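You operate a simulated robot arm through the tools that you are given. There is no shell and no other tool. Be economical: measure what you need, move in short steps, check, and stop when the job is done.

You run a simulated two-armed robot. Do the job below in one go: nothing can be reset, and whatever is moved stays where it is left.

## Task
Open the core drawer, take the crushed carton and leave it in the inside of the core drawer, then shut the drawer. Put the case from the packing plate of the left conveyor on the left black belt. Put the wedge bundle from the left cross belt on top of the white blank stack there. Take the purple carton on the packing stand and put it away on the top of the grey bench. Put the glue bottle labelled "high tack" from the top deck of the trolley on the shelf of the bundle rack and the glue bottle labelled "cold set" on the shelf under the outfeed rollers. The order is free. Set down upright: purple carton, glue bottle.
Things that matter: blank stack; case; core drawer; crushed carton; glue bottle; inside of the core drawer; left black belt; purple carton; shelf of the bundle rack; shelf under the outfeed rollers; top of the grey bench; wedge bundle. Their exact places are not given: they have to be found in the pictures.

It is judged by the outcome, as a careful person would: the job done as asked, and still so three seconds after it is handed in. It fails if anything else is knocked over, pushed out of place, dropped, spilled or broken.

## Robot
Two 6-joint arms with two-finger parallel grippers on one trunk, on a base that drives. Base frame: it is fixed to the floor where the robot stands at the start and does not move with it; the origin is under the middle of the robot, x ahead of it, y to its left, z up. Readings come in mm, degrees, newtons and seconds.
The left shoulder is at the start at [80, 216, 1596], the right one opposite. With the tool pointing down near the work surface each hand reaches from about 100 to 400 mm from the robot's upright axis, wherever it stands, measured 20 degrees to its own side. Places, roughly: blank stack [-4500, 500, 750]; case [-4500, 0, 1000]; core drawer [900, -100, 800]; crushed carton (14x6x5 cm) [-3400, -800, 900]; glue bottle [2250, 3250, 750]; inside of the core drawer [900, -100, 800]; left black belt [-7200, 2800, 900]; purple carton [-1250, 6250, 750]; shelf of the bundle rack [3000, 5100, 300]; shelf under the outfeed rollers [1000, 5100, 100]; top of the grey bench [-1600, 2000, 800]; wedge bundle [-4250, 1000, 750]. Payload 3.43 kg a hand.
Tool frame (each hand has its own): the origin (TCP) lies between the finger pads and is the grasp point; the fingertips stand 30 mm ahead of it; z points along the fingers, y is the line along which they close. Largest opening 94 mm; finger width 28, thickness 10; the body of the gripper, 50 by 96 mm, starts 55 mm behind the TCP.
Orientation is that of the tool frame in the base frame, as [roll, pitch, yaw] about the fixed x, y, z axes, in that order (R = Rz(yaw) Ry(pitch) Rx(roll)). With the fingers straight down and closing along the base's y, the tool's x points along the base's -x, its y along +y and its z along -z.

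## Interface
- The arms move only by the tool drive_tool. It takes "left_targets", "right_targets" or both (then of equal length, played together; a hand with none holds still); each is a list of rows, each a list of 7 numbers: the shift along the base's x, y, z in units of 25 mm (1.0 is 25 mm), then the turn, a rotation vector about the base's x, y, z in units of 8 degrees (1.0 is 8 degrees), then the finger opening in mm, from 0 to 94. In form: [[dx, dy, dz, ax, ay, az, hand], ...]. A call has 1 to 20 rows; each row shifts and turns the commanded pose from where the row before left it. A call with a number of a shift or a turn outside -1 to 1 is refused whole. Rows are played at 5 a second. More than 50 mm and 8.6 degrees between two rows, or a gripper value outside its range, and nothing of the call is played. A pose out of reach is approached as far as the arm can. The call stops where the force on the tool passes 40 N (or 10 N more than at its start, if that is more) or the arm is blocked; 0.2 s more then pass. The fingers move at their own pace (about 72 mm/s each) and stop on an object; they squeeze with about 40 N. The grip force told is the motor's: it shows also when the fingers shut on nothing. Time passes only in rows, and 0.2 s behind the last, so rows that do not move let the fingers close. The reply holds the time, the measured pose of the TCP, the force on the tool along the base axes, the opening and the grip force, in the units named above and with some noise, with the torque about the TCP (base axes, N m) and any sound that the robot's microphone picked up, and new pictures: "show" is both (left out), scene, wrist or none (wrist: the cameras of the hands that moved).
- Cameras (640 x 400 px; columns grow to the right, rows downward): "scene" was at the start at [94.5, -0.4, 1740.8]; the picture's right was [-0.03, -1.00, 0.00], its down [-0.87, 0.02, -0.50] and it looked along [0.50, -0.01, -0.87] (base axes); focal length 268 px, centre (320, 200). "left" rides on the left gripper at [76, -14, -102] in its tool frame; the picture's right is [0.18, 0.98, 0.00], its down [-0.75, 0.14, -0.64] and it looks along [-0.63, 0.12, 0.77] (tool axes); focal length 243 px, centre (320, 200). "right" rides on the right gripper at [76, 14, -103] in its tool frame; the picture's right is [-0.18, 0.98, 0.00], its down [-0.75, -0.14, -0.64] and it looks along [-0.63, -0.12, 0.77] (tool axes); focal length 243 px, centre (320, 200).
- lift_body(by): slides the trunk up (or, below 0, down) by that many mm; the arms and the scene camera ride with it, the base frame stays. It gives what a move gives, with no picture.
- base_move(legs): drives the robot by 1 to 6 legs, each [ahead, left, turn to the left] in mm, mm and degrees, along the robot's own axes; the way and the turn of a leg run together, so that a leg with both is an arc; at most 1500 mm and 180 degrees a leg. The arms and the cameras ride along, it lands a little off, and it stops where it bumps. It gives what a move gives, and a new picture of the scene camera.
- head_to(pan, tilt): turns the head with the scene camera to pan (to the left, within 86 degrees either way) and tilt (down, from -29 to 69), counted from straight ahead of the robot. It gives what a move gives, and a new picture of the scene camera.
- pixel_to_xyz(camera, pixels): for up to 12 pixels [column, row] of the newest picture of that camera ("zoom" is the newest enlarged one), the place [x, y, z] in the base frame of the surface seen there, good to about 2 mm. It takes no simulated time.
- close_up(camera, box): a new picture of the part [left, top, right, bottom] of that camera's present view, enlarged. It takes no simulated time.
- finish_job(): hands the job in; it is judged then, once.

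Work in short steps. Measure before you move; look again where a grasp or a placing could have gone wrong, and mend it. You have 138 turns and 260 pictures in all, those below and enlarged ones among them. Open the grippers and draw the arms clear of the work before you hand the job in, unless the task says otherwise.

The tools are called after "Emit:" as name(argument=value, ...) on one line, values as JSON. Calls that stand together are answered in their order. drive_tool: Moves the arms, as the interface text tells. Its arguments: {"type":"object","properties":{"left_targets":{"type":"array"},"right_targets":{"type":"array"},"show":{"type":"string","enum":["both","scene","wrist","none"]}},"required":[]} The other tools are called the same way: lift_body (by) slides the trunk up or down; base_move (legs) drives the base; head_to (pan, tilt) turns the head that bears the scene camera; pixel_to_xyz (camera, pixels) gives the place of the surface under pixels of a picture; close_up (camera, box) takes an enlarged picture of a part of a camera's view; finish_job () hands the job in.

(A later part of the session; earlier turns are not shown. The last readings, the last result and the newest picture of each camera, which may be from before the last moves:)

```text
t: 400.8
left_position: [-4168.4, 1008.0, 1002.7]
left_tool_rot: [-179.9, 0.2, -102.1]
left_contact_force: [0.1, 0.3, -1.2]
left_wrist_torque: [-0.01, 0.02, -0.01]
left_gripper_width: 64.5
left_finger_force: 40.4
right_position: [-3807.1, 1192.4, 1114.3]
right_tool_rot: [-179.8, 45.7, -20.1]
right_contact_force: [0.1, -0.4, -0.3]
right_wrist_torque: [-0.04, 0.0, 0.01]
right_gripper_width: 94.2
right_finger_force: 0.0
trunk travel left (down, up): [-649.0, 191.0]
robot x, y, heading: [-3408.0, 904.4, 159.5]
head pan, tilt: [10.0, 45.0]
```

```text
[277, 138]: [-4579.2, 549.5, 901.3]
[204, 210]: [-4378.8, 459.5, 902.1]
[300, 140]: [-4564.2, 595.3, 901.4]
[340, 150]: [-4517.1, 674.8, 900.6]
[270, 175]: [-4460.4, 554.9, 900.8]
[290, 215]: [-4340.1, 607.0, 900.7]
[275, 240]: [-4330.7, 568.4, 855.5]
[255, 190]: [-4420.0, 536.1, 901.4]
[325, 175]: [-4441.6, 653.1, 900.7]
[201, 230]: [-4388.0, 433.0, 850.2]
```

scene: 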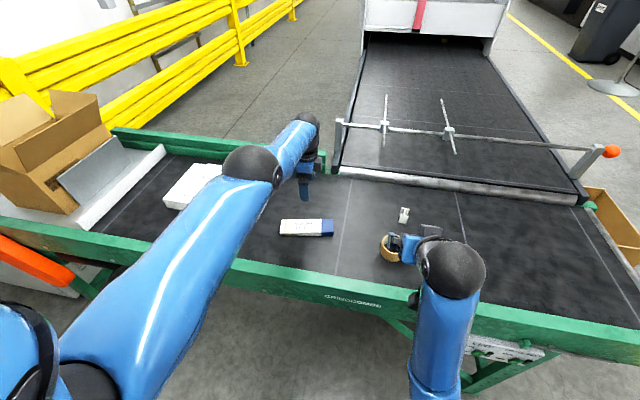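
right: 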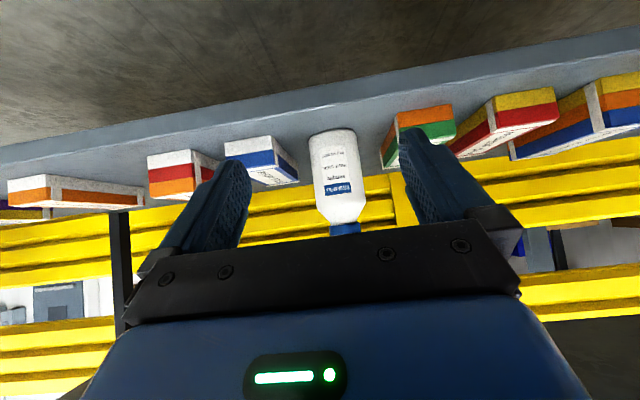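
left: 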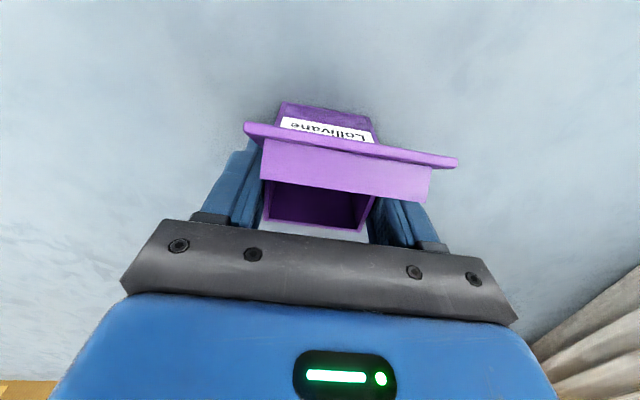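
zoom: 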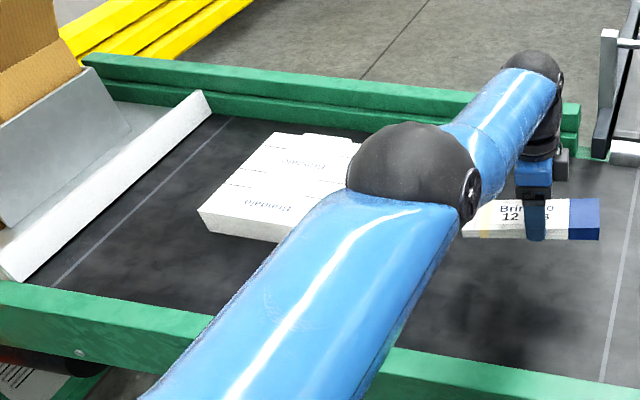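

Stack top z 901, centre about (-4432,607). I move the base to bring the bundle over it, trim yaw -12°, and look.

Emit:
base_move(legs=[[0, 470, 0], [107, 0, 0]])

Emit:
drive_tool(left_targets=[[0, 0, 0, 0, 0, -0.75, 30], [0, 0, 0, 0, 0, -0.75, 30], [0, 0, 0, 0, 0, 0, 30]], show="wrist")

```text
t: 404.4
left_position: [-4430.6, 607.7, 1006.4]
left_tool_rot: [179.8, 0.1, -102.7]
left_contact_force: [0.5, -0.3, -0.8]
left_wrist_torque: [0.02, 0.06, 0.02]
left_gripper_width: 64.1
left_finger_force: 40.1
right_position: [-4065.8, 789.3, 1119.1]
right_tool_rot: [-179.8, 45.9, -20.8]
right_contact_force: [0.6, 0.2, 1.1]
right_wrist_torque: [-0.01, 0.01, -0.01]
right_gripper_width: 94.0
right_finger_force: 0.1
trunk travel left (down, up): [-649.0, 191.0]
robot x, y, heading: [-3670.8, 497.5, 159.1]
head pan, tilt: [10.0, 45.0]
```

scene: 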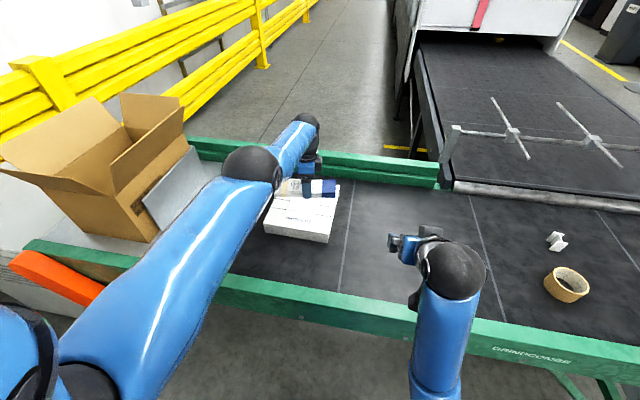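

```text
t: 405.2
left_position: [-4433.6, 608.6, 1001.5]
left_tool_rot: [-179.8, 0.1, -114.7]
left_contact_force: [-0.5, -0.1, -1.8]
left_wrist_torque: [0.03, -0.03, 0.01]
left_gripper_width: 64.1
left_finger_force: 40.2
right_position: [-4071.6, 791.2, 1115.4]
right_tool_rot: [-179.9, 45.8, -20.7]
right_contact_force: [-0.8, 1.0, 0.5]
right_wrist_torque: [0.01, 0.0, 0.02]
right_gripper_width: 94.4
right_finger_force: 0.0
trunk travel left (down, up): [-649.0, 191.0]
robot x, y, heading: [-3667.1, 498.6, 159.1]
head pan, tilt: [10.0, 45.0]
```

left: 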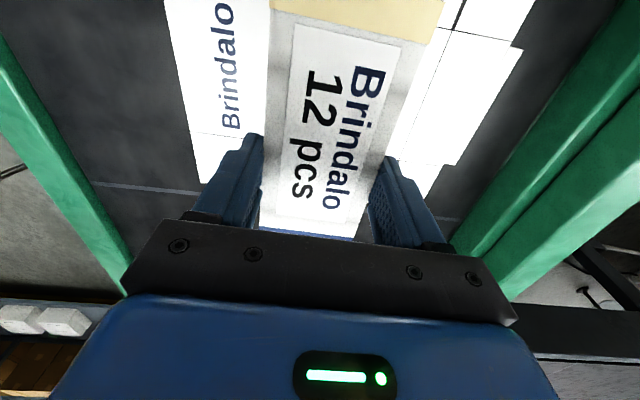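

I measure the stack's right edge to be sure the whole bundle lands on it.

Emit:
pixel_to_xyz(camera="scene", pixels=[[328, 232], [336, 205], [330, 218], [268, 222], [300, 228], [340, 195], [330, 185], [285, 186]])

Emit:
close_up(camera="scene", box=[220, 150, 360, 260])

```text
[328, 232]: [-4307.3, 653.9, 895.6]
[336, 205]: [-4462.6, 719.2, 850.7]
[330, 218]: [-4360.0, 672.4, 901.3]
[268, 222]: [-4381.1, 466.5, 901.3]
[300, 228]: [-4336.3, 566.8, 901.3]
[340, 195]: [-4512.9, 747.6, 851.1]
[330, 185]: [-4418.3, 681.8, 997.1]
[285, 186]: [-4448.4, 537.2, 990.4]
```

```text
3.64 times, centred on (290, 205) of scene
```

zoom: 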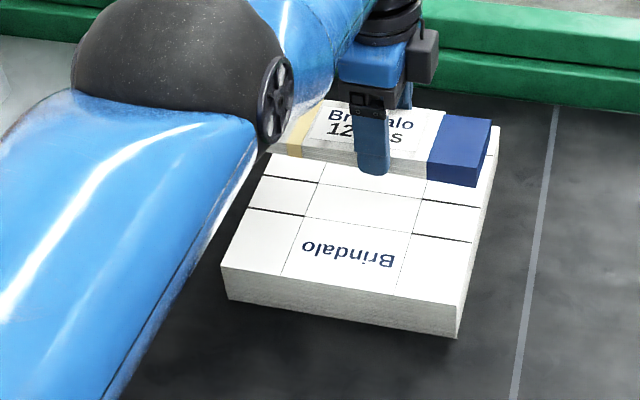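

The stack is 202 mm wide, centre (-4446,600). I shift 9 mm, lower with the trunk 60 mm and finish with the arm.

Emit:
drive_tool(left_targets=[[-0.3, -0.2, 0, 0, 0, 0.25, 30], [0, 0, 0, 0, 0, 0, 30]], show="none")

Emit:
lift_body(by=-60)

Emit:
drive_tool(left_targets=[[0, 0, -0.2, 0, 0, 0, 30], [0, 0, -0.1, 0, 0, 0, 30], [0, 0, 0, 0, 0, 0, 30]], show="both")

```text
t: 405.8
left_position: [-4437.1, 601.8, 1003.5]
left_tool_rot: [-179.8, 0.1, -112.8]
left_contact_force: [-0.7, 0.2, -0.9]
left_wrist_torque: [-0.02, -0.01, -0.01]
left_gripper_width: 64.2
left_finger_force: 40.3
left hand out of reach, approached as far as the arm can: row 1
right_position: [-4070.3, 790.8, 1116.5]
right_tool_rot: [-179.9, 45.7, -20.8]
right_contact_force: [0.1, -0.3, 0.5]
right_wrist_torque: [-0.01, 0.0, 0.01]
right_gripper_width: 94.3
right_finger_force: 0.1
trunk travel left (down, up): [-649.0, 191.0]
robot x, y, heading: [-3667.9, 498.7, 159.2]
head pan, tilt: [10.0, 45.0]
```

```text
t: 406.8
left_position: [-4435.2, 602.4, 944.1]
left_tool_rot: [-179.9, 0.1, -112.8]
left_contact_force: [-0.9, 0.1, -1.0]
left_wrist_torque: [0.0, 0.02, 0.05]
left_gripper_width: 64.2
left_finger_force: 39.9
right_position: [-4068.6, 790.1, 1056.6]
right_tool_rot: [-180.0, 45.8, -20.9]
right_contact_force: [-0.1, 0.0, 0.2]
right_wrist_torque: [0.04, -0.03, -0.02]
right_gripper_width: 94.2
right_finger_force: 0.0
trunk travel left (down, up): [-589.0, 251.0]
robot x, y, heading: [-3670.2, 499.6, 159.1]
head pan, tilt: [10.0, 45.0]
```

```text
t: 407.6
left_position: [-4436.2, 601.2, 937.1]
left_tool_rot: [-179.9, 0.1, -112.6]
left_contact_force: [0.3, -0.1, -0.9]
left_wrist_torque: [-0.01, -0.01, -0.03]
left_gripper_width: 64.1
left_finger_force: 39.6
right_position: [-4070.2, 790.3, 1057.0]
right_tool_rot: [-180.0, 45.7, -20.8]
right_contact_force: [-0.5, 1.0, -0.7]
right_wrist_torque: [-0.02, 0.02, 0.0]
right_gripper_width: 94.0
right_finger_force: 0.1
trunk travel left (down, up): [-589.0, 251.0]
robot x, y, heading: [-3669.0, 498.4, 159.2]
head pan, tilt: [10.0, 45.0]
```

scene: 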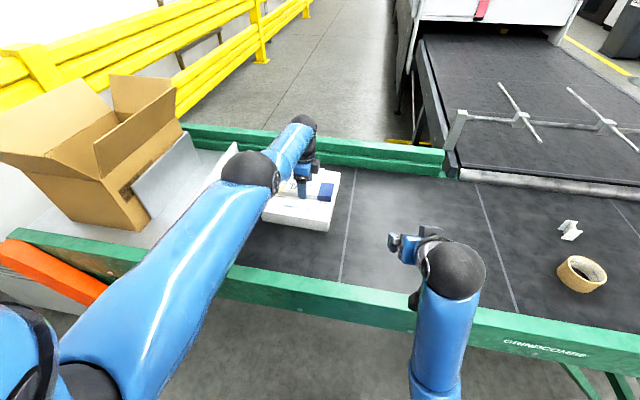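
left: 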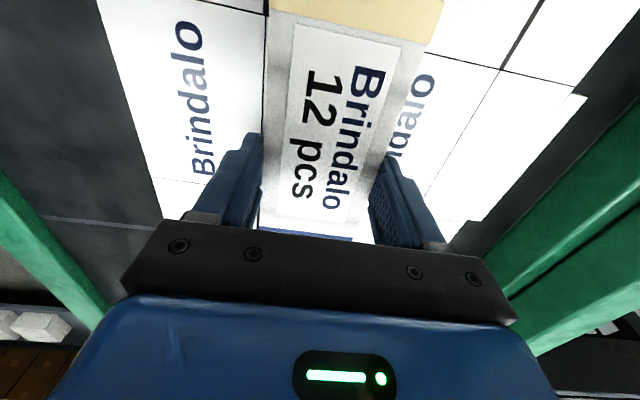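

Nearly down (937 vs contact 934). I lower 3 mm more, release, and raise with the trunk; then look.

Emit:
drive_tool(left_targets=[[0, 0, -0.12, 0, 0, 0, 30], [0, 0, 0, 0, 0, 0, 80], [0, 0, 0, 0, 0, 0, 90], [0, 0, 0, 0, 0, 0, 90]], show="none")

Emit:
lift_body(by=240)

Emit:
base_move(legs=[[-250, 0, 0]])

Emit:
head_to(pan=35, tilt=35)

```text
t: 408.6
left_position: [-4435.7, 601.7, 933.6]
left_tool_rot: [-179.9, 0.1, -112.7]
left_contact_force: [-0.4, -0.1, 0.0]
left_wrist_torque: [-0.05, -0.02, -0.02]
left_gripper_width: 90.1
left_finger_force: 0.0
right_position: [-4068.5, 789.8, 1057.1]
right_tool_rot: [-179.8, 45.7, -20.7]
right_contact_force: [-0.5, 0.5, -0.2]
right_wrist_torque: [-0.01, 0.02, -0.01]
right_gripper_width: 94.0
right_finger_force: 0.0
trunk travel left (down, up): [-589.0, 251.0]
robot x, y, heading: [-3671.7, 498.8, 159.3]
head pan, tilt: [10.0, 45.0]
```

```text
t: 411.1
left_position: [-4436.1, 601.8, 1173.9]
left_tool_rot: [-179.9, 0.1, -112.6]
left_contact_force: [0.8, -0.8, 0.7]
left_wrist_torque: [0.03, 0.0, -0.03]
left_gripper_width: 90.0
left_finger_force: 0.1
right_position: [-4069.3, 789.8, 1296.7]
right_tool_rot: [-179.9, 45.6, -20.8]
right_contact_force: [0.2, -0.8, -0.4]
right_wrist_torque: [0.0, 0.01, 0.01]
right_gripper_width: 94.1
right_finger_force: 0.2
trunk travel left (down, up): [-829.0, 11.0]
robot x, y, heading: [-3670.2, 495.6, 159.4]
head pan, tilt: [10.0, 45.0]
```

```text
t: 412.9
left_position: [-4214.7, 515.9, 1170.6]
left_tool_rot: [-179.5, 0.0, -112.6]
left_contact_force: [-0.1, 0.5, 0.0]
left_wrist_torque: [-0.01, 0.0, 0.0]
left_gripper_width: 89.6
left_finger_force: 0.1
right_position: [-3848.6, 705.9, 1294.6]
right_tool_rot: [-179.8, 45.6, -20.9]
right_contact_force: [-0.5, 0.6, 0.0]
right_wrist_torque: [0.0, -0.04, -0.01]
right_gripper_width: 94.1
right_finger_force: 0.0
trunk travel left (down, up): [-829.0, 11.0]
robot x, y, heading: [-3446.8, 414.1, 159.1]
head pan, tilt: [10.0, 45.0]
```

scene: 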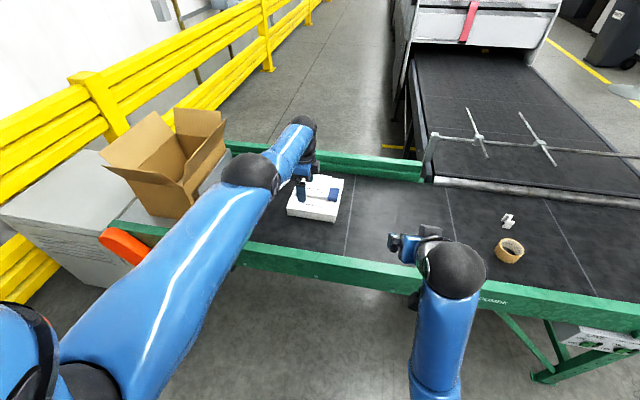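

```text
t: 413.8
left_position: [-4209.5, 514.3, 1174.9]
left_tool_rot: [-179.9, 0.2, -112.6]
left_contact_force: [0.4, -0.7, 0.2]
left_wrist_torque: [-0.01, -0.01, 0.02]
left_gripper_width: 90.1
left_finger_force: 0.0
right_position: [-3843.4, 704.5, 1297.1]
right_tool_rot: [-179.9, 45.8, -20.8]
right_contact_force: [0.9, -0.6, 0.0]
right_wrist_torque: [-0.04, 0.0, 0.03]
right_gripper_width: 94.1
right_finger_force: 0.1
trunk travel left (down, up): [-829.0, 11.0]
robot x, y, heading: [-3445.4, 411.3, 159.3]
head pan, tilt: [35.0, 35.0]
```

scene: 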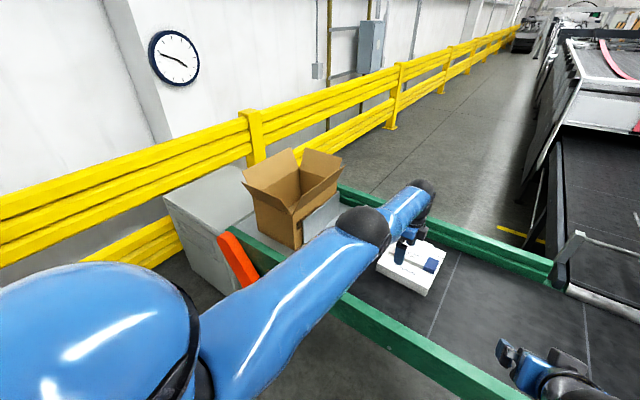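

The wedge bundle lies on the blank stack. Now the case: I enlarge it and measure its walls and flaps.

Emit:
close_up(camera="scene", box=[215, 135, 375, 265])

Emit:
pixel_to_xyz(camera="zoom", pixels=[[320, 300], [320, 435], [345, 430], [165, 200], [220, 240], [110, 140], [325, 55], [500, 85], [440, 170], [470, 225], [185, 300], [330, 360]])

```text
3.08 times, centred on (295, 200) of scene
```

zoom: 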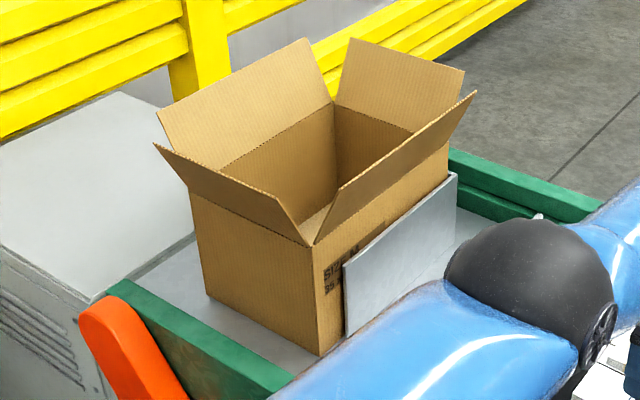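

```text
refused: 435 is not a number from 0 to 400
```

Emit:
pixel_to_xyz(camera="zoom", pixels=[[312, 246], [318, 355], [188, 192], [208, 297], [155, 145], [300, 240], [318, 240], [475, 93], [333, 103], [447, 150], [235, 195], [400, 160]])

```text
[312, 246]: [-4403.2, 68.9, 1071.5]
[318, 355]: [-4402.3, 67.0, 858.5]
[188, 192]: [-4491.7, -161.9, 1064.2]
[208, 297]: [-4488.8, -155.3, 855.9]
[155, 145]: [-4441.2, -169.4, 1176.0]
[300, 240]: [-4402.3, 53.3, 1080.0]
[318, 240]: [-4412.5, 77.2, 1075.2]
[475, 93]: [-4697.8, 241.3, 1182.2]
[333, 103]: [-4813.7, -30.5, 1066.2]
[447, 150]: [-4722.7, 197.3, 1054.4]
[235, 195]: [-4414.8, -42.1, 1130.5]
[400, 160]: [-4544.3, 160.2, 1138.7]
```

Case: 345×245 mm, bottom 856, rim about 1068, flaps leaning out 25°. I plan to hold both long flaps with two hands. First I measure what stands near the robot's place there (cabinet, machine corner, orange guard).

Emit:
head_to(pan=60, tilt=50)

Emit:
pixel_to_xyz(camera="zoom", pixels=[[160, 108], [308, 40], [240, 110], [475, 93], [330, 225], [400, 150], [90, 300], [130, 390], [100, 320], [350, 265], [455, 178]])

```text
t: 414.7
left_position: [-4209.4, 515.1, 1173.9]
left_tool_rot: [-179.9, 0.1, -112.6]
left_contact_force: [-0.6, 0.1, 0.2]
left_wrist_torque: [0.01, 0.02, 0.03]
left_gripper_width: 90.2
left_finger_force: 0.1
right_position: [-3842.0, 703.0, 1296.9]
right_tool_rot: [-179.9, 45.8, -20.8]
right_contact_force: [-0.4, -0.3, 0.6]
right_wrist_torque: [-0.01, 0.02, -0.01]
right_gripper_width: 94.2
right_finger_force: 0.1
trunk travel left (down, up): [-829.0, 11.0]
robot x, y, heading: [-3448.7, 412.5, 159.1]
head pan, tilt: [60.0, 50.0]
```

scene: 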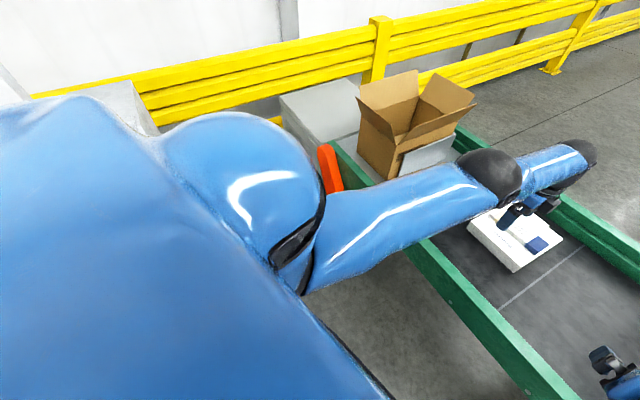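

```text
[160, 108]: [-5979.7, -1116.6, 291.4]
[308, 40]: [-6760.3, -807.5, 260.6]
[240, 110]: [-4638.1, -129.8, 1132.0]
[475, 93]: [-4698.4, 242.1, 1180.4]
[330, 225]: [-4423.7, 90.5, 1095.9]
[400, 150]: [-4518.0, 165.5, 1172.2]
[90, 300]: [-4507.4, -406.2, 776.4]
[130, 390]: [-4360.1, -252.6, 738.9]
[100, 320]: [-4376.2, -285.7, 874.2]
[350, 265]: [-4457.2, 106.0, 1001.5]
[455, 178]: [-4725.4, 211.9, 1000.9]
```

The place is workable. I orient both tools: left pitched 45° forward and turned to close sideways, right extended, both rolled toward the flap slopes, at z≈1260.

Emit:
drive_tool(left_targets=[[0, 0, 0, 0.332, 0.878, 0, 94], [0, 0, 0, 0.332, 0.878, 0, 94], [0, 0, 0, 0.332, 0.878, 0, 94], [0, 0, 0, 0.332, 0.878, 0, 94], [0, 0, 0, 0.332, 0.878, 0, 94], [0, 0, 0, 0.332, 0.878, 0, 94], [0.24, -0.092, 0.29, 0.634, -0.242, 0.679, 94], [0.24, -0.092, 0.29, 0.634, -0.242, 0.679, 94], [0.24, -0.092, 0.29, 0.634, -0.242, 0.679, 94], [0.24, -0.092, 0.29, 0.634, -0.242, 0.679, 94], [0.24, -0.092, 0.29, 0.634, -0.242, 0.679, 94], [0.24, -0.092, 0.29, 0.634, -0.242, 0.679, 94], [0.24, -0.092, 0.29, 0.634, -0.242, 0.679, 94], [0.24, -0.092, 0.29, 0.634, -0.242, 0.679, 94], [0.24, -0.092, 0.29, 0.634, -0.242, 0.679, 94], [0.24, -0.092, 0.29, 0.634, -0.242, 0.679, 94], [0.24, -0.092, 0.29, 0.634, -0.242, 0.679, 94], [0.24, -0.092, 0.29, 0.634, -0.242, 0.679, 94], [0, 0, 0, 0.93, -0.355, 0, 94], [0, 0, 0, 0.93, -0.355, 0, 94]], right_targets=[[-0.37, 0.18, -0.08, -0.146, 0.056, 0, 94], [-0.37, 0.18, -0.08, -0.146, 0.056, 0, 94], [-0.37, 0.18, -0.08, -0.146, 0.056, 0, 94], [-0.37, 0.18, -0.08, -0.146, 0.056, 0, 94], [-0.37, 0.18, -0.08, -0.146, 0.056, 0, 94], [-0.37, 0.18, -0.08, -0.146, 0.056, 0, 94], [-0.37, 0.18, -0.08, -0.146, 0.056, 0, 94], [-0.37, 0.18, -0.08, -0.146, 0.056, 0, 94], [-0.37, 0.18, -0.08, -0.146, 0.056, 0, 94], [-0.37, 0.18, -0.08, -0.146, 0.056, 0, 94], [-0.37, 0.18, -0.08, -0.146, 0.056, 0, 94], [-0.37, 0.18, -0.08, -0.146, 0.056, 0, 94], [-0.37, 0.18, -0.08, -0.146, 0.056, 0, 94], [-0.37, 0.18, -0.08, -0.146, 0.056, 0, 94], [-0.37, 0.18, -0.08, -0.146, 0.056, 0, 94], [-0.37, 0.18, -0.08, -0.146, 0.056, 0, 94], [-0.37, 0.18, -0.08, -0.146, 0.056, 0, 94], [-0.37, 0.18, -0.08, -0.146, 0.056, 0, 94], [-0.37, 0.18, -0.08, -0.146, 0.056, 0, 94], [-0.37, 0.18, -0.08, -0.146, 0.056, 0, 94]], show="none")

```text
t: 418.9
left_position: [-4333.2, 576.1, 1206.9]
left_tool_rot: [-157.4, 42.6, -4.9]
left_contact_force: [0.6, 0.7, -0.2]
left_wrist_torque: [0.01, -0.01, 0.01]
left_gripper_width: 94.0
left_finger_force: 0.0
left hand out of reach, approached as far as the arm can: row 1, 2, 3, 4, 5, 6, 7, 8, 9, 10, 11, 12, 13, 14, 15, 16, 17, 18
right_position: [-4028.2, 792.6, 1256.3]
right_tool_rot: [146.2, 40.5, -44.4]
right_contact_force: [-0.7, -0.1, -0.9]
right_wrist_torque: [-0.03, 0.02, -0.05]
right_gripper_width: 94.0
right_finger_force: 0.0
trunk travel left (down, up): [-829.0, 11.0]
robot x, y, heading: [-3440.5, 411.6, 159.3]
head pan, tilt: [60.0, 50.0]
```

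Orientations are as wanted (left needs 9° more roll), but the left hand ended 223 mm too far out. I draw it back and up to match the right one.

Emit:
drive_tool(left_targets=[[0.92, -0.347, 0, 0.117, -0.0445, 0, 94], [0.92, -0.347, 0, 0.117, -0.0445, 0, 94], [0.92, -0.347, 0, 0.117, -0.0445, 0, 94], [0.92, -0.347, 0, 0.117, -0.0445, 0, 94], [0.92, -0.347, 0.3, 0.117, -0.0445, 0, 94], [0.92, -0.347, 0.4, 0.117, -0.0445, 0, 94], [0.92, -0.347, 0.4, 0.117, -0.0445, 0, 94], [0.92, -0.347, 0.4, 0.117, -0.0445, 0, 94], [0.92, -0.347, 0.5, 0.117, -0.0445, 0, 94]], show="none")

Emit:
head_to(pan=20, tilt=45)

```text
t: 420.9
left_position: [-4329.5, 578.4, 1201.3]
left_tool_rot: [-146.3, 39.6, 2.4]
left_contact_force: [-0.4, 0.3, 0.0]
left_wrist_torque: [-0.01, -0.02, -0.03]
left_gripper_width: 94.1
left_finger_force: 0.1
left hand out of reach, approached as far as the arm can: row 1, 2, 3, 4, 5, 6, 7, 8, 9
right_position: [-4026.9, 794.8, 1258.0]
right_tool_rot: [146.3, 40.7, -44.3]
right_contact_force: [-0.1, -0.4, 0.0]
right_wrist_torque: [0.01, -0.01, 0.0]
right_gripper_width: 93.9
right_finger_force: 0.1
trunk travel left (down, up): [-829.0, 11.0]
robot x, y, heading: [-3443.6, 409.4, 159.1]
head pan, tilt: [60.0, 50.0]
```

```text
t: 422.0
left_position: [-4330.1, 579.3, 1202.4]
left_tool_rot: [-146.3, 39.6, 2.3]
left_contact_force: [0.1, 0.2, 0.3]
left_wrist_torque: [0.0, 0.03, 0.0]
left_gripper_width: 94.0
left_finger_force: 0.0
right_position: [-4027.1, 794.2, 1257.0]
right_tool_rot: [146.2, 40.5, -44.3]
right_contact_force: [0.0, 0.3, 0.2]
right_wrist_torque: [-0.03, -0.02, -0.03]
right_gripper_width: 94.1
right_finger_force: 0.1
trunk travel left (down, up): [-829.0, 11.0]
robot x, y, heading: [-3439.4, 416.9, 159.1]
head pan, tilt: [20.0, 45.0]
```

scene: 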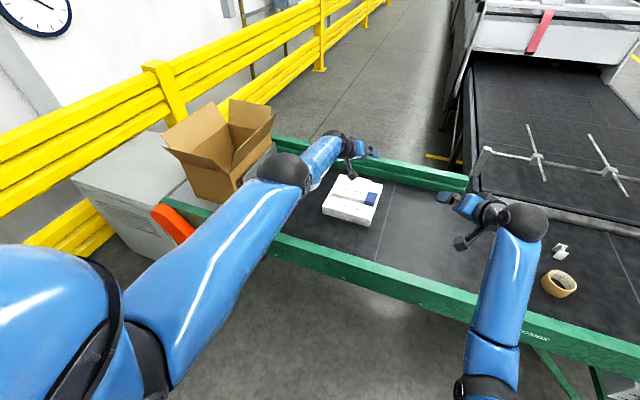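

The left arm is caught at its inner limit at this height. I lower it first, draw it back, and raise it again.

Emit:
drive_tool(left_targets=[[0, 0, -1, 0, 0, 0, 94], [0, 0, -1, 0, 0, 0, 94], [0, 0, -1, 0, 0, 0, 94], [0.4, -0.15, -1, 0, 0, 0, 94], [0.7, -0.27, -1, 0, 0, 0, 94], [0.92, -0.347, -0.5, 0, 0, 0, 94], [0.92, -0.347, 0, 0, 0, 0, 94], [0.92, -0.347, 0, 0, 0, 0, 94], [0.92, -0.347, 0, 0, 0, 0, 94], [0.92, -0.347, 0, 0, 0, 0, 94], [0.92, -0.347, 0, 0, 0, 0, 94], [0.92, -0.347, 0, 0, 0, 0, 94], [0.92, -0.347, 0, 0, 0, 0, 94], [0.3, -0.1, 0.5, 0, 0, 0, 94], [0, 0, 1, 0, 0, 0, 94], [0, 0, 1, 0, 0, 0, 94], [0, 0, 1, 0, 0, 0, 94], [0, 0, 1, 0, 0, 0, 94], [0, 0, 1, 0, 0, 0, 94]], show="scene")

```text
t: 426.0
left_position: [-4300.3, 552.0, 1094.4]
left_tool_rot: [-146.4, 39.6, 2.3]
left_contact_force: [0.0, 0.1, 1.5]
left_wrist_torque: [0.05, -0.01, 0.01]
left_gripper_width: 94.0
left_finger_force: 0.1
left hand out of reach, approached as far as the arm can: row 1, 2, 3, 5, 6, 7, 8, 9, 10, 11, 12, 13, 14, 15, 16, 17, 18, 19
right_position: [-4026.7, 793.7, 1256.1]
right_tool_rot: [146.2, 40.5, -44.4]
right_contact_force: [-0.2, -0.2, -0.4]
right_wrist_torque: [0.0, 0.02, -0.03]
right_gripper_width: 93.9
right_finger_force: 0.0
trunk travel left (down, up): [-829.0, 11.0]
robot x, y, heading: [-3446.2, 413.6, 159.3]
head pan, tilt: [20.0, 45.0]
```

scene: 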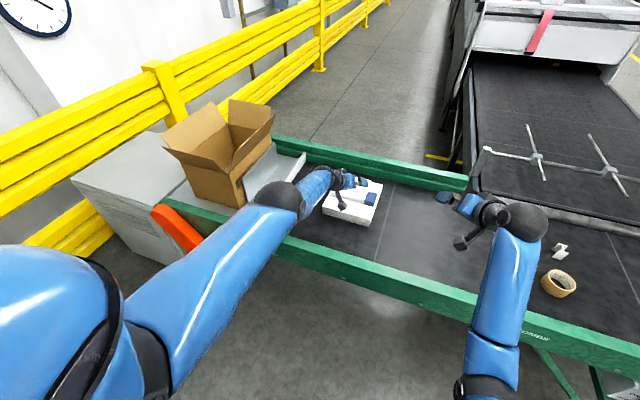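

The left arm seems to be stretched straight. I measure its elbow to see how it is bent before freeing it.

Emit:
pixel_to_xyz(camera="scene", pixels=[[275, 195], [300, 190], [215, 245], [160, 330], [322, 180], [485, 345], [490, 290], [515, 222]])

```text
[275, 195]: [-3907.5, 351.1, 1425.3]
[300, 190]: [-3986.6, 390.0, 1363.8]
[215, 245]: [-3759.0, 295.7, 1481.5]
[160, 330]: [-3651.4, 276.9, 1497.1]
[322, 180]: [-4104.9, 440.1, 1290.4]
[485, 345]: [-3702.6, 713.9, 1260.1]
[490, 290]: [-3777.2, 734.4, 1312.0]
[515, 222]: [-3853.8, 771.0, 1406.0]
```

The arm is nearly straight and unbends slowly. I keep drawing it back for 20 rows so the elbow bends.

Emit:
drive_tool(left_targets=[[0.93, -0.35, -0.1, 0, 0, 0, 94], [0.93, -0.35, -0.1, 0, 0, 0, 94], [0.93, -0.35, -0.1, 0, 0, 0, 94], [0.93, -0.35, -0.1, 0, 0, 0, 94], [0.93, -0.35, -0.1, 0, 0, 0, 94], [0.93, -0.35, -0.1, 0, 0, 0, 94], [0.93, -0.35, -0.1, 0, 0, 0, 94], [0.93, -0.35, -0.1, 0, 0, 0, 94], [0.93, -0.35, 0, 0, 0, 0, 94], [0.93, -0.35, 0, 0, 0, 0, 94], [0.93, -0.35, 0, 0, 0, 0, 94], [0.93, -0.35, 0, 0, 0, 0, 94], [0.93, -0.35, 0, 0, 0, 0, 94], [0.93, -0.35, 0, 0, 0, 0, 94], [0.93, -0.35, 0, 0, 0, 0, 94], [0.93, -0.35, 0, 0, 0, 0, 94], [0.93, -0.35, 0, 0, 0, 0, 94], [0.93, -0.35, 0, 0, 0, 0, 94], [0.93, -0.35, 0, 0, 0, 0, 94], [0.93, -0.35, 0, 0, 0, 0, 94]], show="none")

```text
t: 429.6
left_position: [-4185.4, 491.1, 900.3]
left_tool_rot: [-145.7, 41.4, 2.6]
left_contact_force: [3.7, 1.6, 5.4]
left_wrist_torque: [-0.08, -0.03, 0.05]
left_gripper_width: 91.2
left_finger_force: 0.1
left hand out of reach, approached as far as the arm can: row 1, 2, 3, 4, 5, 6, 7, 8, 9, 10, 11, 12, 13, 14, 15, 16, 17, 18
right_position: [-4024.1, 795.2, 1257.1]
right_tool_rot: [146.2, 40.6, -44.5]
right_contact_force: [0.0, -0.2, 0.4]
right_wrist_torque: [-0.02, -0.04, -0.01]
right_gripper_width: 94.2
right_finger_force: 0.0
trunk travel left (down, up): [-829.0, 11.0]
robot x, y, heading: [-3443.2, 407.7, 159.0]
head pan, tilt: [20.0, 45.0]
stopped in row 18 (left hand): the force on the tool passed its limit at 48 N (the readings are from after the stop); the commanded pose is now the measured one
```

It slid down along its reach sphere and touched near the belt. I raise it and look.

Emit:
drive_tool(left_targets=[[0, 0, 0.6, 0, 0, 0, 94], [0, 0, 1, 0, 0, 0, 94], [0, 0, 1, 0, 0, 0, 94]], show="both")

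```text
t: 430.4
left_position: [-4218.4, 498.0, 938.4]
left_tool_rot: [-145.7, 41.2, 2.6]
left_contact_force: [0.6, -0.4, 0.0]
left_wrist_torque: [-0.01, 0.0, -0.02]
left_gripper_width: 94.0
left_finger_force: 0.0
left hand out of reach, approached as far as the arm can: row 1, 2, 3
right_position: [-4026.7, 793.9, 1256.3]
right_tool_rot: [146.2, 40.6, -44.4]
right_contact_force: [0.1, -0.1, -0.9]
right_wrist_torque: [0.03, -0.02, 0.03]
right_gripper_width: 93.7
right_finger_force: 0.0
trunk travel left (down, up): [-829.0, 11.0]
robot x, y, heading: [-3447.4, 411.6, 159.2]
head pan, tilt: [20.0, 45.0]
```

scene: 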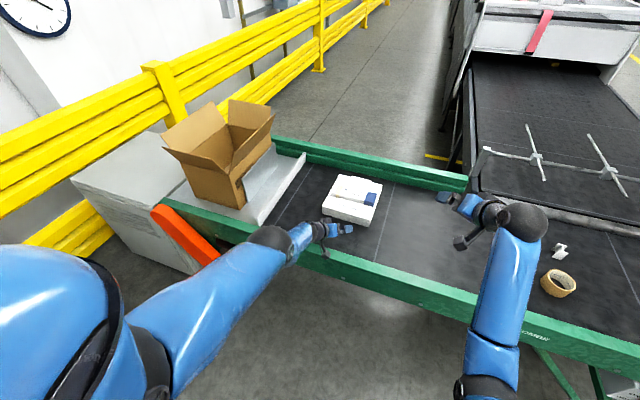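
left: 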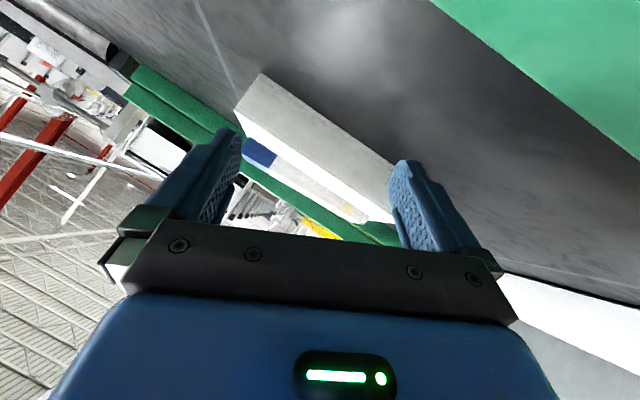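

Nothing was disturbed. The left arm works only near full stretch, so I use a heading of about 178° where a far left and nearer right hand fit both flaps. I raise the left hand and yaw both tools -19°.

Emit:
drive_tool(left_targets=[[-0.383, 0.287, 0.98, 0, 0, -0.183, 94], [-0.383, 0.287, 0.98, 0, 0, -0.183, 94], [-0.383, 0.287, 0.98, 0, 0, -0.183, 94], [-0.383, 0.287, 0.98, 0, 0, -0.183, 94], [-0.383, 0.287, 0.98, 0, 0, -0.183, 94], [-0.383, 0.287, 0.98, 0, 0, -0.183, 94], [-0.383, 0.287, 0.98, 0, 0, -0.183, 94], [-0.383, 0.287, 0.98, 0, 0, -0.183, 94], [-0.383, 0.287, 0.98, 0, 0, -0.183, 94], [-0.383, 0.287, 0.98, 0, 0, -0.183, 94], [-0.383, 0.287, 0.98, 0, 0, -0.183, 94], [-0.383, 0.287, 0.98, 0, 0, -0.183, 94], [-0.383, 0.287, 0.98, 0, 0, -0.183, 94]], right_targets=[[-0.205, 0.005, 0, 0, 0, -0.183, 94], [-0.205, 0.005, 0, 0, 0, -0.183, 94], [-0.205, 0.005, 0, 0, 0, -0.183, 94], [-0.205, 0.005, 0, 0, 0, -0.183, 94], [-0.205, 0.005, 0, 0, 0, -0.183, 94], [-0.205, 0.005, 0, 0, 0, -0.183, 94], [-0.205, 0.005, 0, 0, 0, -0.183, 94], [-0.205, 0.005, 0, 0, 0, -0.183, 94], [-0.205, 0.005, 0, 0, 0, -0.183, 94], [-0.205, 0.005, 0, 0, 0, -0.183, 94], [-0.205, 0.005, 0, 0, 0, -0.183, 94], [-0.205, 0.005, 0, 0, 0, -0.183, 94], [-0.205, 0.005, 0, 0, 0, -0.183, 94]], show="none")

```text
t: 433.2
left_position: [-4316.4, 571.4, 1251.6]
left_tool_rot: [-145.7, 41.2, -16.4]
left_contact_force: [0.5, -1.0, 0.2]
left_wrist_torque: [0.01, -0.02, -0.01]
left_gripper_width: 94.2
left_finger_force: 0.1
left hand out of reach, approached as far as the arm can: row 1, 2, 5, 8, 9, 10, 11, 12, 13
right_position: [-4093.8, 795.7, 1256.1]
right_tool_rot: [146.2, 40.7, -63.4]
right_contact_force: [-1.2, -0.7, 0.3]
right_wrist_torque: [0.0, 0.02, -0.01]
right_gripper_width: 93.8
right_finger_force: 0.1
trunk travel left (down, up): [-829.0, 11.0]
robot x, y, heading: [-3443.0, 410.4, 158.9]
head pan, tilt: [20.0, 45.0]
```

Both hands are now placed well: left at (872,164), right (746,-125) in robot axes, z≈1254. I turn to heading 178 and drive so they come over the two long flaps.

Emit:
base_move(legs=[[0, 0, 19.1], [0, 414, 0], [341, 0, 0]])

```text
t: 438.7
left_position: [-4676.6, -113.5, 1254.1]
left_tool_rot: [-145.7, 41.3, 2.4]
left_contact_force: [-0.2, 0.3, -0.4]
left_wrist_torque: [0.01, 0.01, 0.02]
left_gripper_width: 94.1
left_finger_force: 0.1
right_position: [-4538.0, 169.6, 1258.7]
right_tool_rot: [146.1, 40.8, -44.7]
right_contact_force: [-0.1, 0.6, 1.2]
right_wrist_torque: [0.01, 0.0, 0.0]
right_gripper_width: 94.1
right_finger_force: 0.1
trunk travel left (down, up): [-829.0, 11.0]
robot x, y, heading: [-3805.9, 15.9, 177.9]
head pan, tilt: [20.0, 45.0]
```

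scene: 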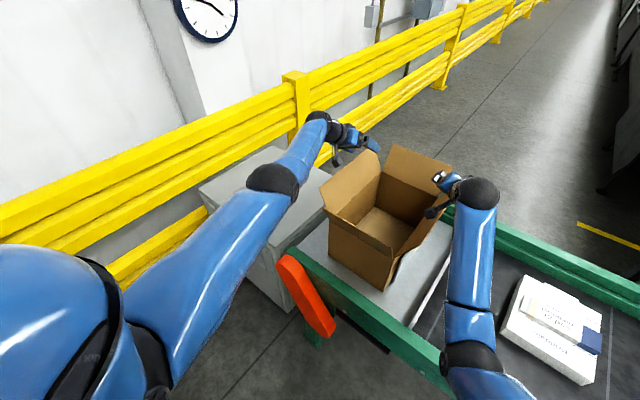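

Both hands are over the flaps, about 9 mm too far right. I shift 9 mm, lower the trunk 111 mm so the fingers straddle the flaps, and look.

Emit:
base_move(legs=[[0, 9, 0]])

Emit:
lift_body(by=-111)

Emit:
close_up(camera="scene", box=[270, 90, 510, 290])

Emit:
close_up(camera="left", box=[0, 0, 640, 400])

Emit:
close_up(camera="right", box=[0, 0, 640, 400])

```text
t: 439.4
left_position: [-4679.0, -121.1, 1252.3]
left_tool_rot: [-145.8, 41.1, 2.3]
left_contact_force: [0.5, 0.9, -0.2]
left_wrist_torque: [-0.02, 0.0, 0.02]
left_gripper_width: 94.0
left_finger_force: 0.1
right_position: [-4539.0, 163.5, 1257.4]
right_tool_rot: [146.1, 40.5, -44.7]
right_contact_force: [0.6, 0.0, 0.1]
right_wrist_torque: [0.01, -0.01, 0.03]
right_gripper_width: 94.0
right_finger_force: 0.0
trunk travel left (down, up): [-829.0, 11.0]
robot x, y, heading: [-3804.5, 9.2, 177.8]
head pan, tilt: [20.0, 45.0]
```

scene: 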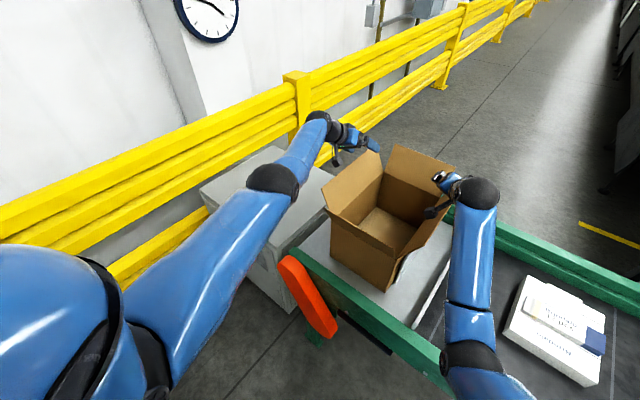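

```text
t: 440.6
left_position: [-4683.6, -127.4, 1167.7]
left_tool_rot: [-145.7, 43.0, 3.0]
left_contact_force: [1.8, -4.0, 4.8]
left_wrist_torque: [-0.18, -0.23, -0.12]
left_gripper_width: 93.6
left_finger_force: 0.0
right_position: [-4540.2, 164.5, 1167.8]
right_tool_rot: [145.1, 41.5, -45.8]
right_contact_force: [6.7, 1.7, 8.4]
right_wrist_torque: [-0.08, -0.4, 0.19]
right_gripper_width: 94.1
right_finger_force: 0.0
trunk travel left (down, up): [-729.0, 111.0]
robot x, y, heading: [-3804.8, 7.4, 177.9]
head pan, tilt: [20.0, 45.0]
stopped: the force on the tool passed its limit at 47 N (the readings are from after the stop); the commanded pose is now the measured one
```

```text
2.00 times, centred on (390, 190) of scene
```

zoom: 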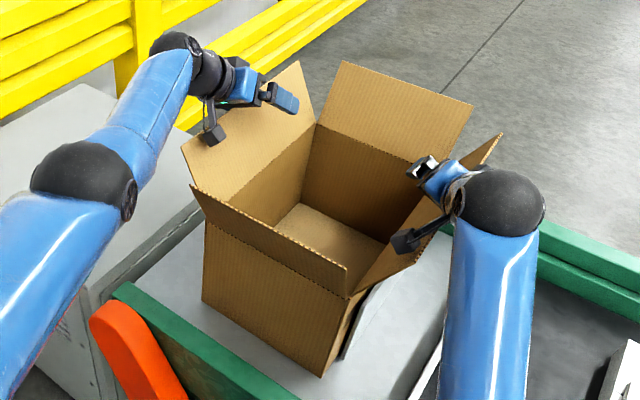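

```text
1.00 times, centred on (320, 200) of left (not enlarged: the box is as wide or as high as the picture)
```

zoom: 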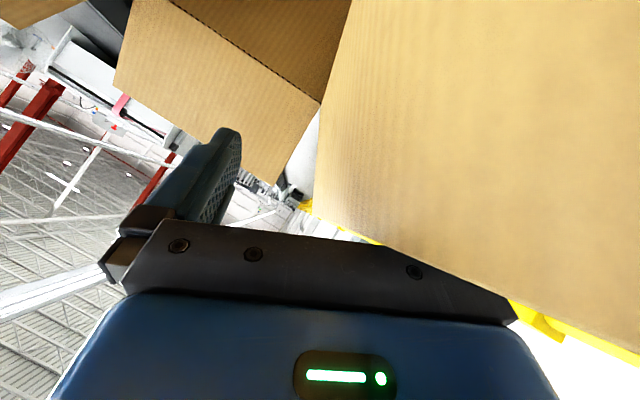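

```text
1.00 times, centred on (320, 200) of right (not enlarged: the box is as wide or as high as the picture)
```

zoom: 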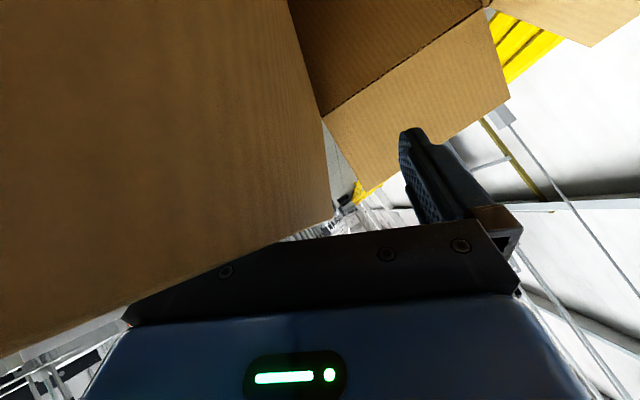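

Both flaps are between the fingers; the gripper bodies just touch the flap tops. I raise 4 mm and close both hands.

Emit:
lift_body(by=5)

Emit:
drive_tool(left_targets=[[0, 0, 0, 0, 0, 0, 40], [0, 0, 0, 0, 0, 0, 0], [0, 0, 0, 0, 0, 0, 0], [0, 0, 0, 0, 0, 0, 0], [0, 0, 0, 0, 0, 0, 0]], right_targets=[[0, 0, 0, 0, 0, 0, 40], [0, 0, 0, 0, 0, 0, 0], [0, 0, 0, 0, 0, 0, 0], [0, 0, 0, 0, 0, 0, 0], [0, 0, 0, 0, 0, 0, 0]], show="scene")

```text
t: 441.1
left_position: [-4687.2, -125.1, 1168.8]
left_tool_rot: [-145.6, 42.7, 3.0]
left_contact_force: [0.3, 0.2, 0.3]
left_wrist_torque: [-0.02, 0.02, 0.0]
left_gripper_width: 93.9
left_finger_force: 0.1
right_position: [-4543.5, 164.1, 1168.4]
right_tool_rot: [145.4, 41.2, -45.5]
right_contact_force: [-0.4, 0.5, -0.3]
right_wrist_torque: [0.01, -0.01, 0.02]
right_gripper_width: 94.1
right_finger_force: 0.0
trunk travel left (down, up): [-734.0, 106.0]
robot x, y, heading: [-3807.2, 10.5, 177.8]
head pan, tilt: [20.0, 45.0]
```

```text
t: 442.3
left_position: [-4687.1, -128.3, 1170.9]
left_tool_rot: [-145.7, 43.0, 3.2]
left_contact_force: [-11.3, -13.0, 0.7]
left_wrist_torque: [-2.08, -1.29, 5.31]
left_gripper_width: 8.2
left_finger_force: 39.9
right_position: [-4542.5, 166.7, 1169.1]
right_tool_rot: [145.6, 41.3, -45.6]
right_contact_force: [15.0, 11.7, 2.9]
right_wrist_torque: [1.05, -1.02, -3.37]
right_gripper_width: 7.9
right_finger_force: 39.9
trunk travel left (down, up): [-734.0, 106.0]
robot x, y, heading: [-3806.6, 9.1, 178.0]
head pan, tilt: [20.0, 45.0]
```

scene: 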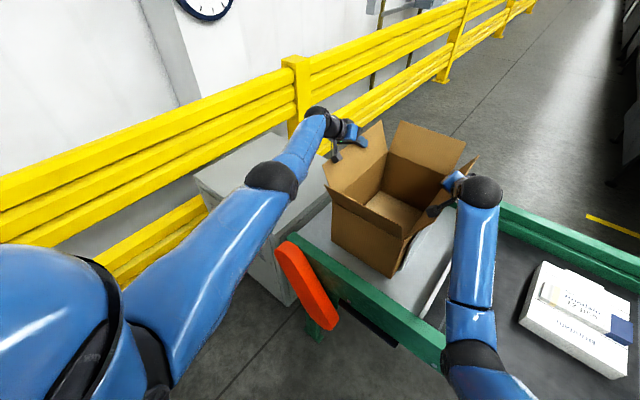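

Both flaps are pinched. I lift with the trunk 104 mm, check the hold, back 700 mm, turn and drive north between bench and table.

Emit:
lift_body(by=104)

Emit:
base_move(legs=[[-300, 0, 0]])

```text
t: 443.7
left_position: [-4685.4, -126.9, 1272.7]
left_tool_rot: [-145.7, 42.7, 2.9]
left_contact_force: [-3.8, -12.7, -6.9]
left_wrist_torque: [-2.28, -1.92, 4.05]
left_gripper_width: 9.0
left_finger_force: 39.9
right_position: [-4542.1, 164.5, 1271.4]
right_tool_rot: [145.4, 41.3, -45.4]
right_contact_force: [14.1, 8.7, -1.8]
right_wrist_torque: [0.51, -2.12, -2.27]
right_gripper_width: 8.4
right_finger_force: 40.3
trunk travel left (down, up): [-838.0, 2.0]
robot x, y, heading: [-3804.6, 5.8, 177.9]
head pan, tilt: [20.0, 45.0]
```

```text
t: 444.8
left_position: [-4630.7, -137.5, 1270.7]
left_tool_rot: [-146.1, 43.1, 3.2]
left_contact_force: [-2.0, -5.3, -1.9]
left_wrist_torque: [-0.47, 0.56, -0.59]
left_gripper_width: 8.0
left_finger_force: 40.3
right_position: [-4484.3, 157.2, 1255.1]
right_tool_rot: [146.8, 40.2, -44.0]
right_contact_force: [0.7, 5.4, -3.0]
right_wrist_torque: [0.41, -0.53, 0.23]
right_gripper_width: 7.8
right_finger_force: 40.2
trunk travel left (down, up): [-838.0, 2.0]
robot x, y, heading: [-3727.2, 1.4, 178.4]
head pan, tilt: [20.0, 45.0]
stopped in leg 1: the force on the tool passed its limit at 55 N (the readings are from after the stop); the commanded pose is now the measured one
```

scene: 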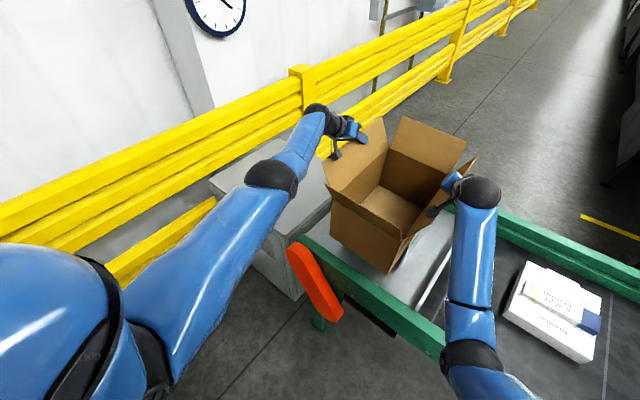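

Backing straight pushed the case against the guide plate on its right. I move it left off the plate, then back along the case's own axis.

Emit:
base_move(legs=[[8, 24, 0], [-530, 195, 0]])

```text
t: 445.9
left_position: [-4616.1, -159.6, 1278.3]
left_tool_rot: [-145.8, 43.6, 3.1]
left_contact_force: [-3.2, -2.6, -3.8]
left_wrist_torque: [-0.41, 0.59, -0.32]
left_gripper_width: 8.0
left_finger_force: 40.1
right_position: [-4470.0, 136.6, 1274.8]
right_tool_rot: [145.8, 41.7, -45.3]
right_contact_force: [7.5, 7.1, 3.2]
right_wrist_torque: [0.56, -0.59, 0.71]
right_gripper_width: 8.1
right_finger_force: 39.7
trunk travel left (down, up): [-838.0, 2.0]
robot x, y, heading: [-3733.5, -25.6, 178.3]
head pan, tilt: [20.0, 45.0]
stopped in leg 2: the force on the tool passed its limit at 42 N (the readings are from after the stop); the commanded pose is now the measured one
```

scene: 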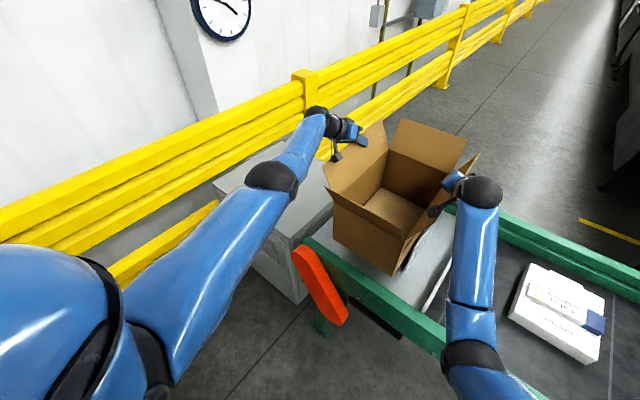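

Something still catches, probably the box foot against the 1001 mm high guide plate. I raise both hands 50 mm together so the case clears it, then back out.

Emit:
drive_tool(left_targets=[[0, 0, 0.5, 0, 0, 0, 0], [0, 0, 0.5, 0, 0, 0, 0], [0, 0, 0.5, 0, 0, 0, 0], [0, 0, 0.5, 0, 0, 0, 0]], right_targets=[[0, 0, 0.5, 0, 0, 0, 0], [0, 0, 0.5, 0, 0, 0, 0], [0, 0, 0.5, 0, 0, 0, 0], [0, 0, 0.5, 0, 0, 0, 0]], show="none")

Emit:
base_move(legs=[[-500, 150, 0]])

```text
t: 446.9
left_position: [-4621.1, -155.8, 1329.1]
left_tool_rot: [-145.8, 43.5, 2.9]
left_contact_force: [-2.0, -6.7, -2.5]
left_wrist_torque: [-0.96, -0.22, -0.61]
left_gripper_width: 8.0
left_finger_force: 40.1
right_position: [-4474.0, 138.0, 1322.4]
right_tool_rot: [145.6, 41.5, -45.3]
right_contact_force: [1.8, 7.2, -2.3]
right_wrist_torque: [0.96, 0.25, 0.06]
right_gripper_width: 8.0
right_finger_force: 39.7
trunk travel left (down, up): [-838.0, 2.0]
robot x, y, heading: [-3734.4, -26.3, 178.0]
head pan, tilt: [20.0, 45.0]
```

```text
t: 450.0
left_position: [-4118.3, -329.8, 1326.1]
left_tool_rot: [-145.8, 43.4, 3.6]
left_contact_force: [-3.5, -7.4, -1.5]
left_wrist_torque: [-0.71, 0.48, -0.28]
left_gripper_width: 7.9
left_finger_force: 39.7
right_position: [-3975.6, -35.8, 1320.9]
right_tool_rot: [145.6, 41.4, -44.7]
right_contact_force: [2.9, 7.3, -2.2]
right_wrist_torque: [0.73, -0.5, 0.31]
right_gripper_width: 8.0
right_finger_force: 40.0
trunk travel left (down, up): [-838.0, 2.0]
robot x, y, heading: [-3228.8, -185.8, 178.7]
head pan, tilt: [20.0, 45.0]
```

scene: 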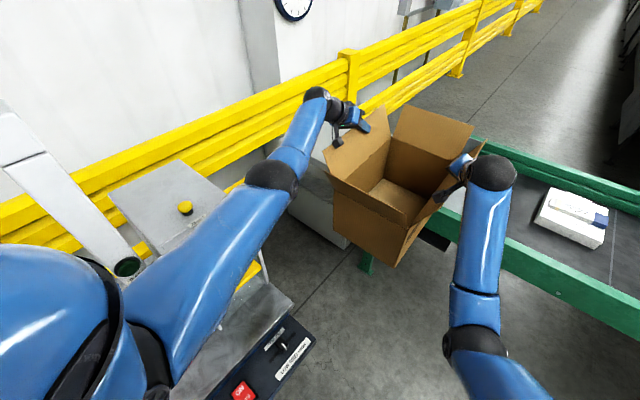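

The case is free, bottom at about 1011. I turn to heading 90, drive north through the gap, and look left at the black belt.

Emit:
base_move(legs=[[0, 0, -88.7], [1400, 0, 0], [1500, 0, 0]])

Emit:
head_to(pan=70, tilt=20)

```text
t: 467.8
left_position: [-3387.8, 3585.0, 1328.9]
left_tool_rot: [-145.7, 43.5, -84.2]
left_contact_force: [-7.6, 2.6, -1.1]
left_wrist_torque: [0.27, 0.81, -0.25]
left_gripper_width: 7.9
left_finger_force: 39.7
right_position: [-3088.4, 3453.1, 1323.9]
right_tool_rot: [145.6, 41.6, -132.3]
right_contact_force: [7.7, -2.1, -1.5]
right_wrist_torque: [-0.3, -0.73, 0.07]
right_gripper_width: 7.9
right_finger_force: 40.1
trunk travel left (down, up): [-838.0, 2.0]
robot x, y, heading: [-3212.3, 2709.7, 90.8]
head pan, tilt: [20.0, 45.0]
```

scene: 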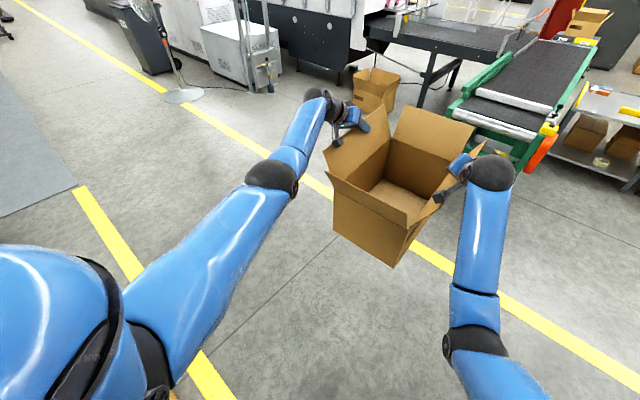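

```text
t: 469.0
left_position: [-3389.7, 3586.3, 1328.5]
left_tool_rot: [-145.8, 43.3, -84.2]
left_contact_force: [-7.3, 2.1, -1.3]
left_wrist_torque: [0.29, 0.7, -0.34]
left_gripper_width: 7.8
left_finger_force: 39.9
right_position: [-3087.2, 3454.3, 1322.4]
right_tool_rot: [145.7, 41.6, -132.4]
right_contact_force: [7.0, -3.2, -2.4]
right_wrist_torque: [-0.29, -0.66, 0.24]
right_gripper_width: 8.1
right_finger_force: 40.1
trunk travel left (down, up): [-838.0, 2.0]
robot x, y, heading: [-3209.3, 2709.0, 90.7]
head pan, tilt: [70.0, 20.0]
```

scene: 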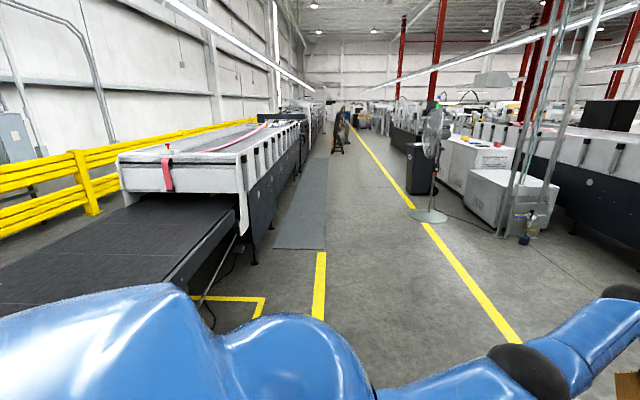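

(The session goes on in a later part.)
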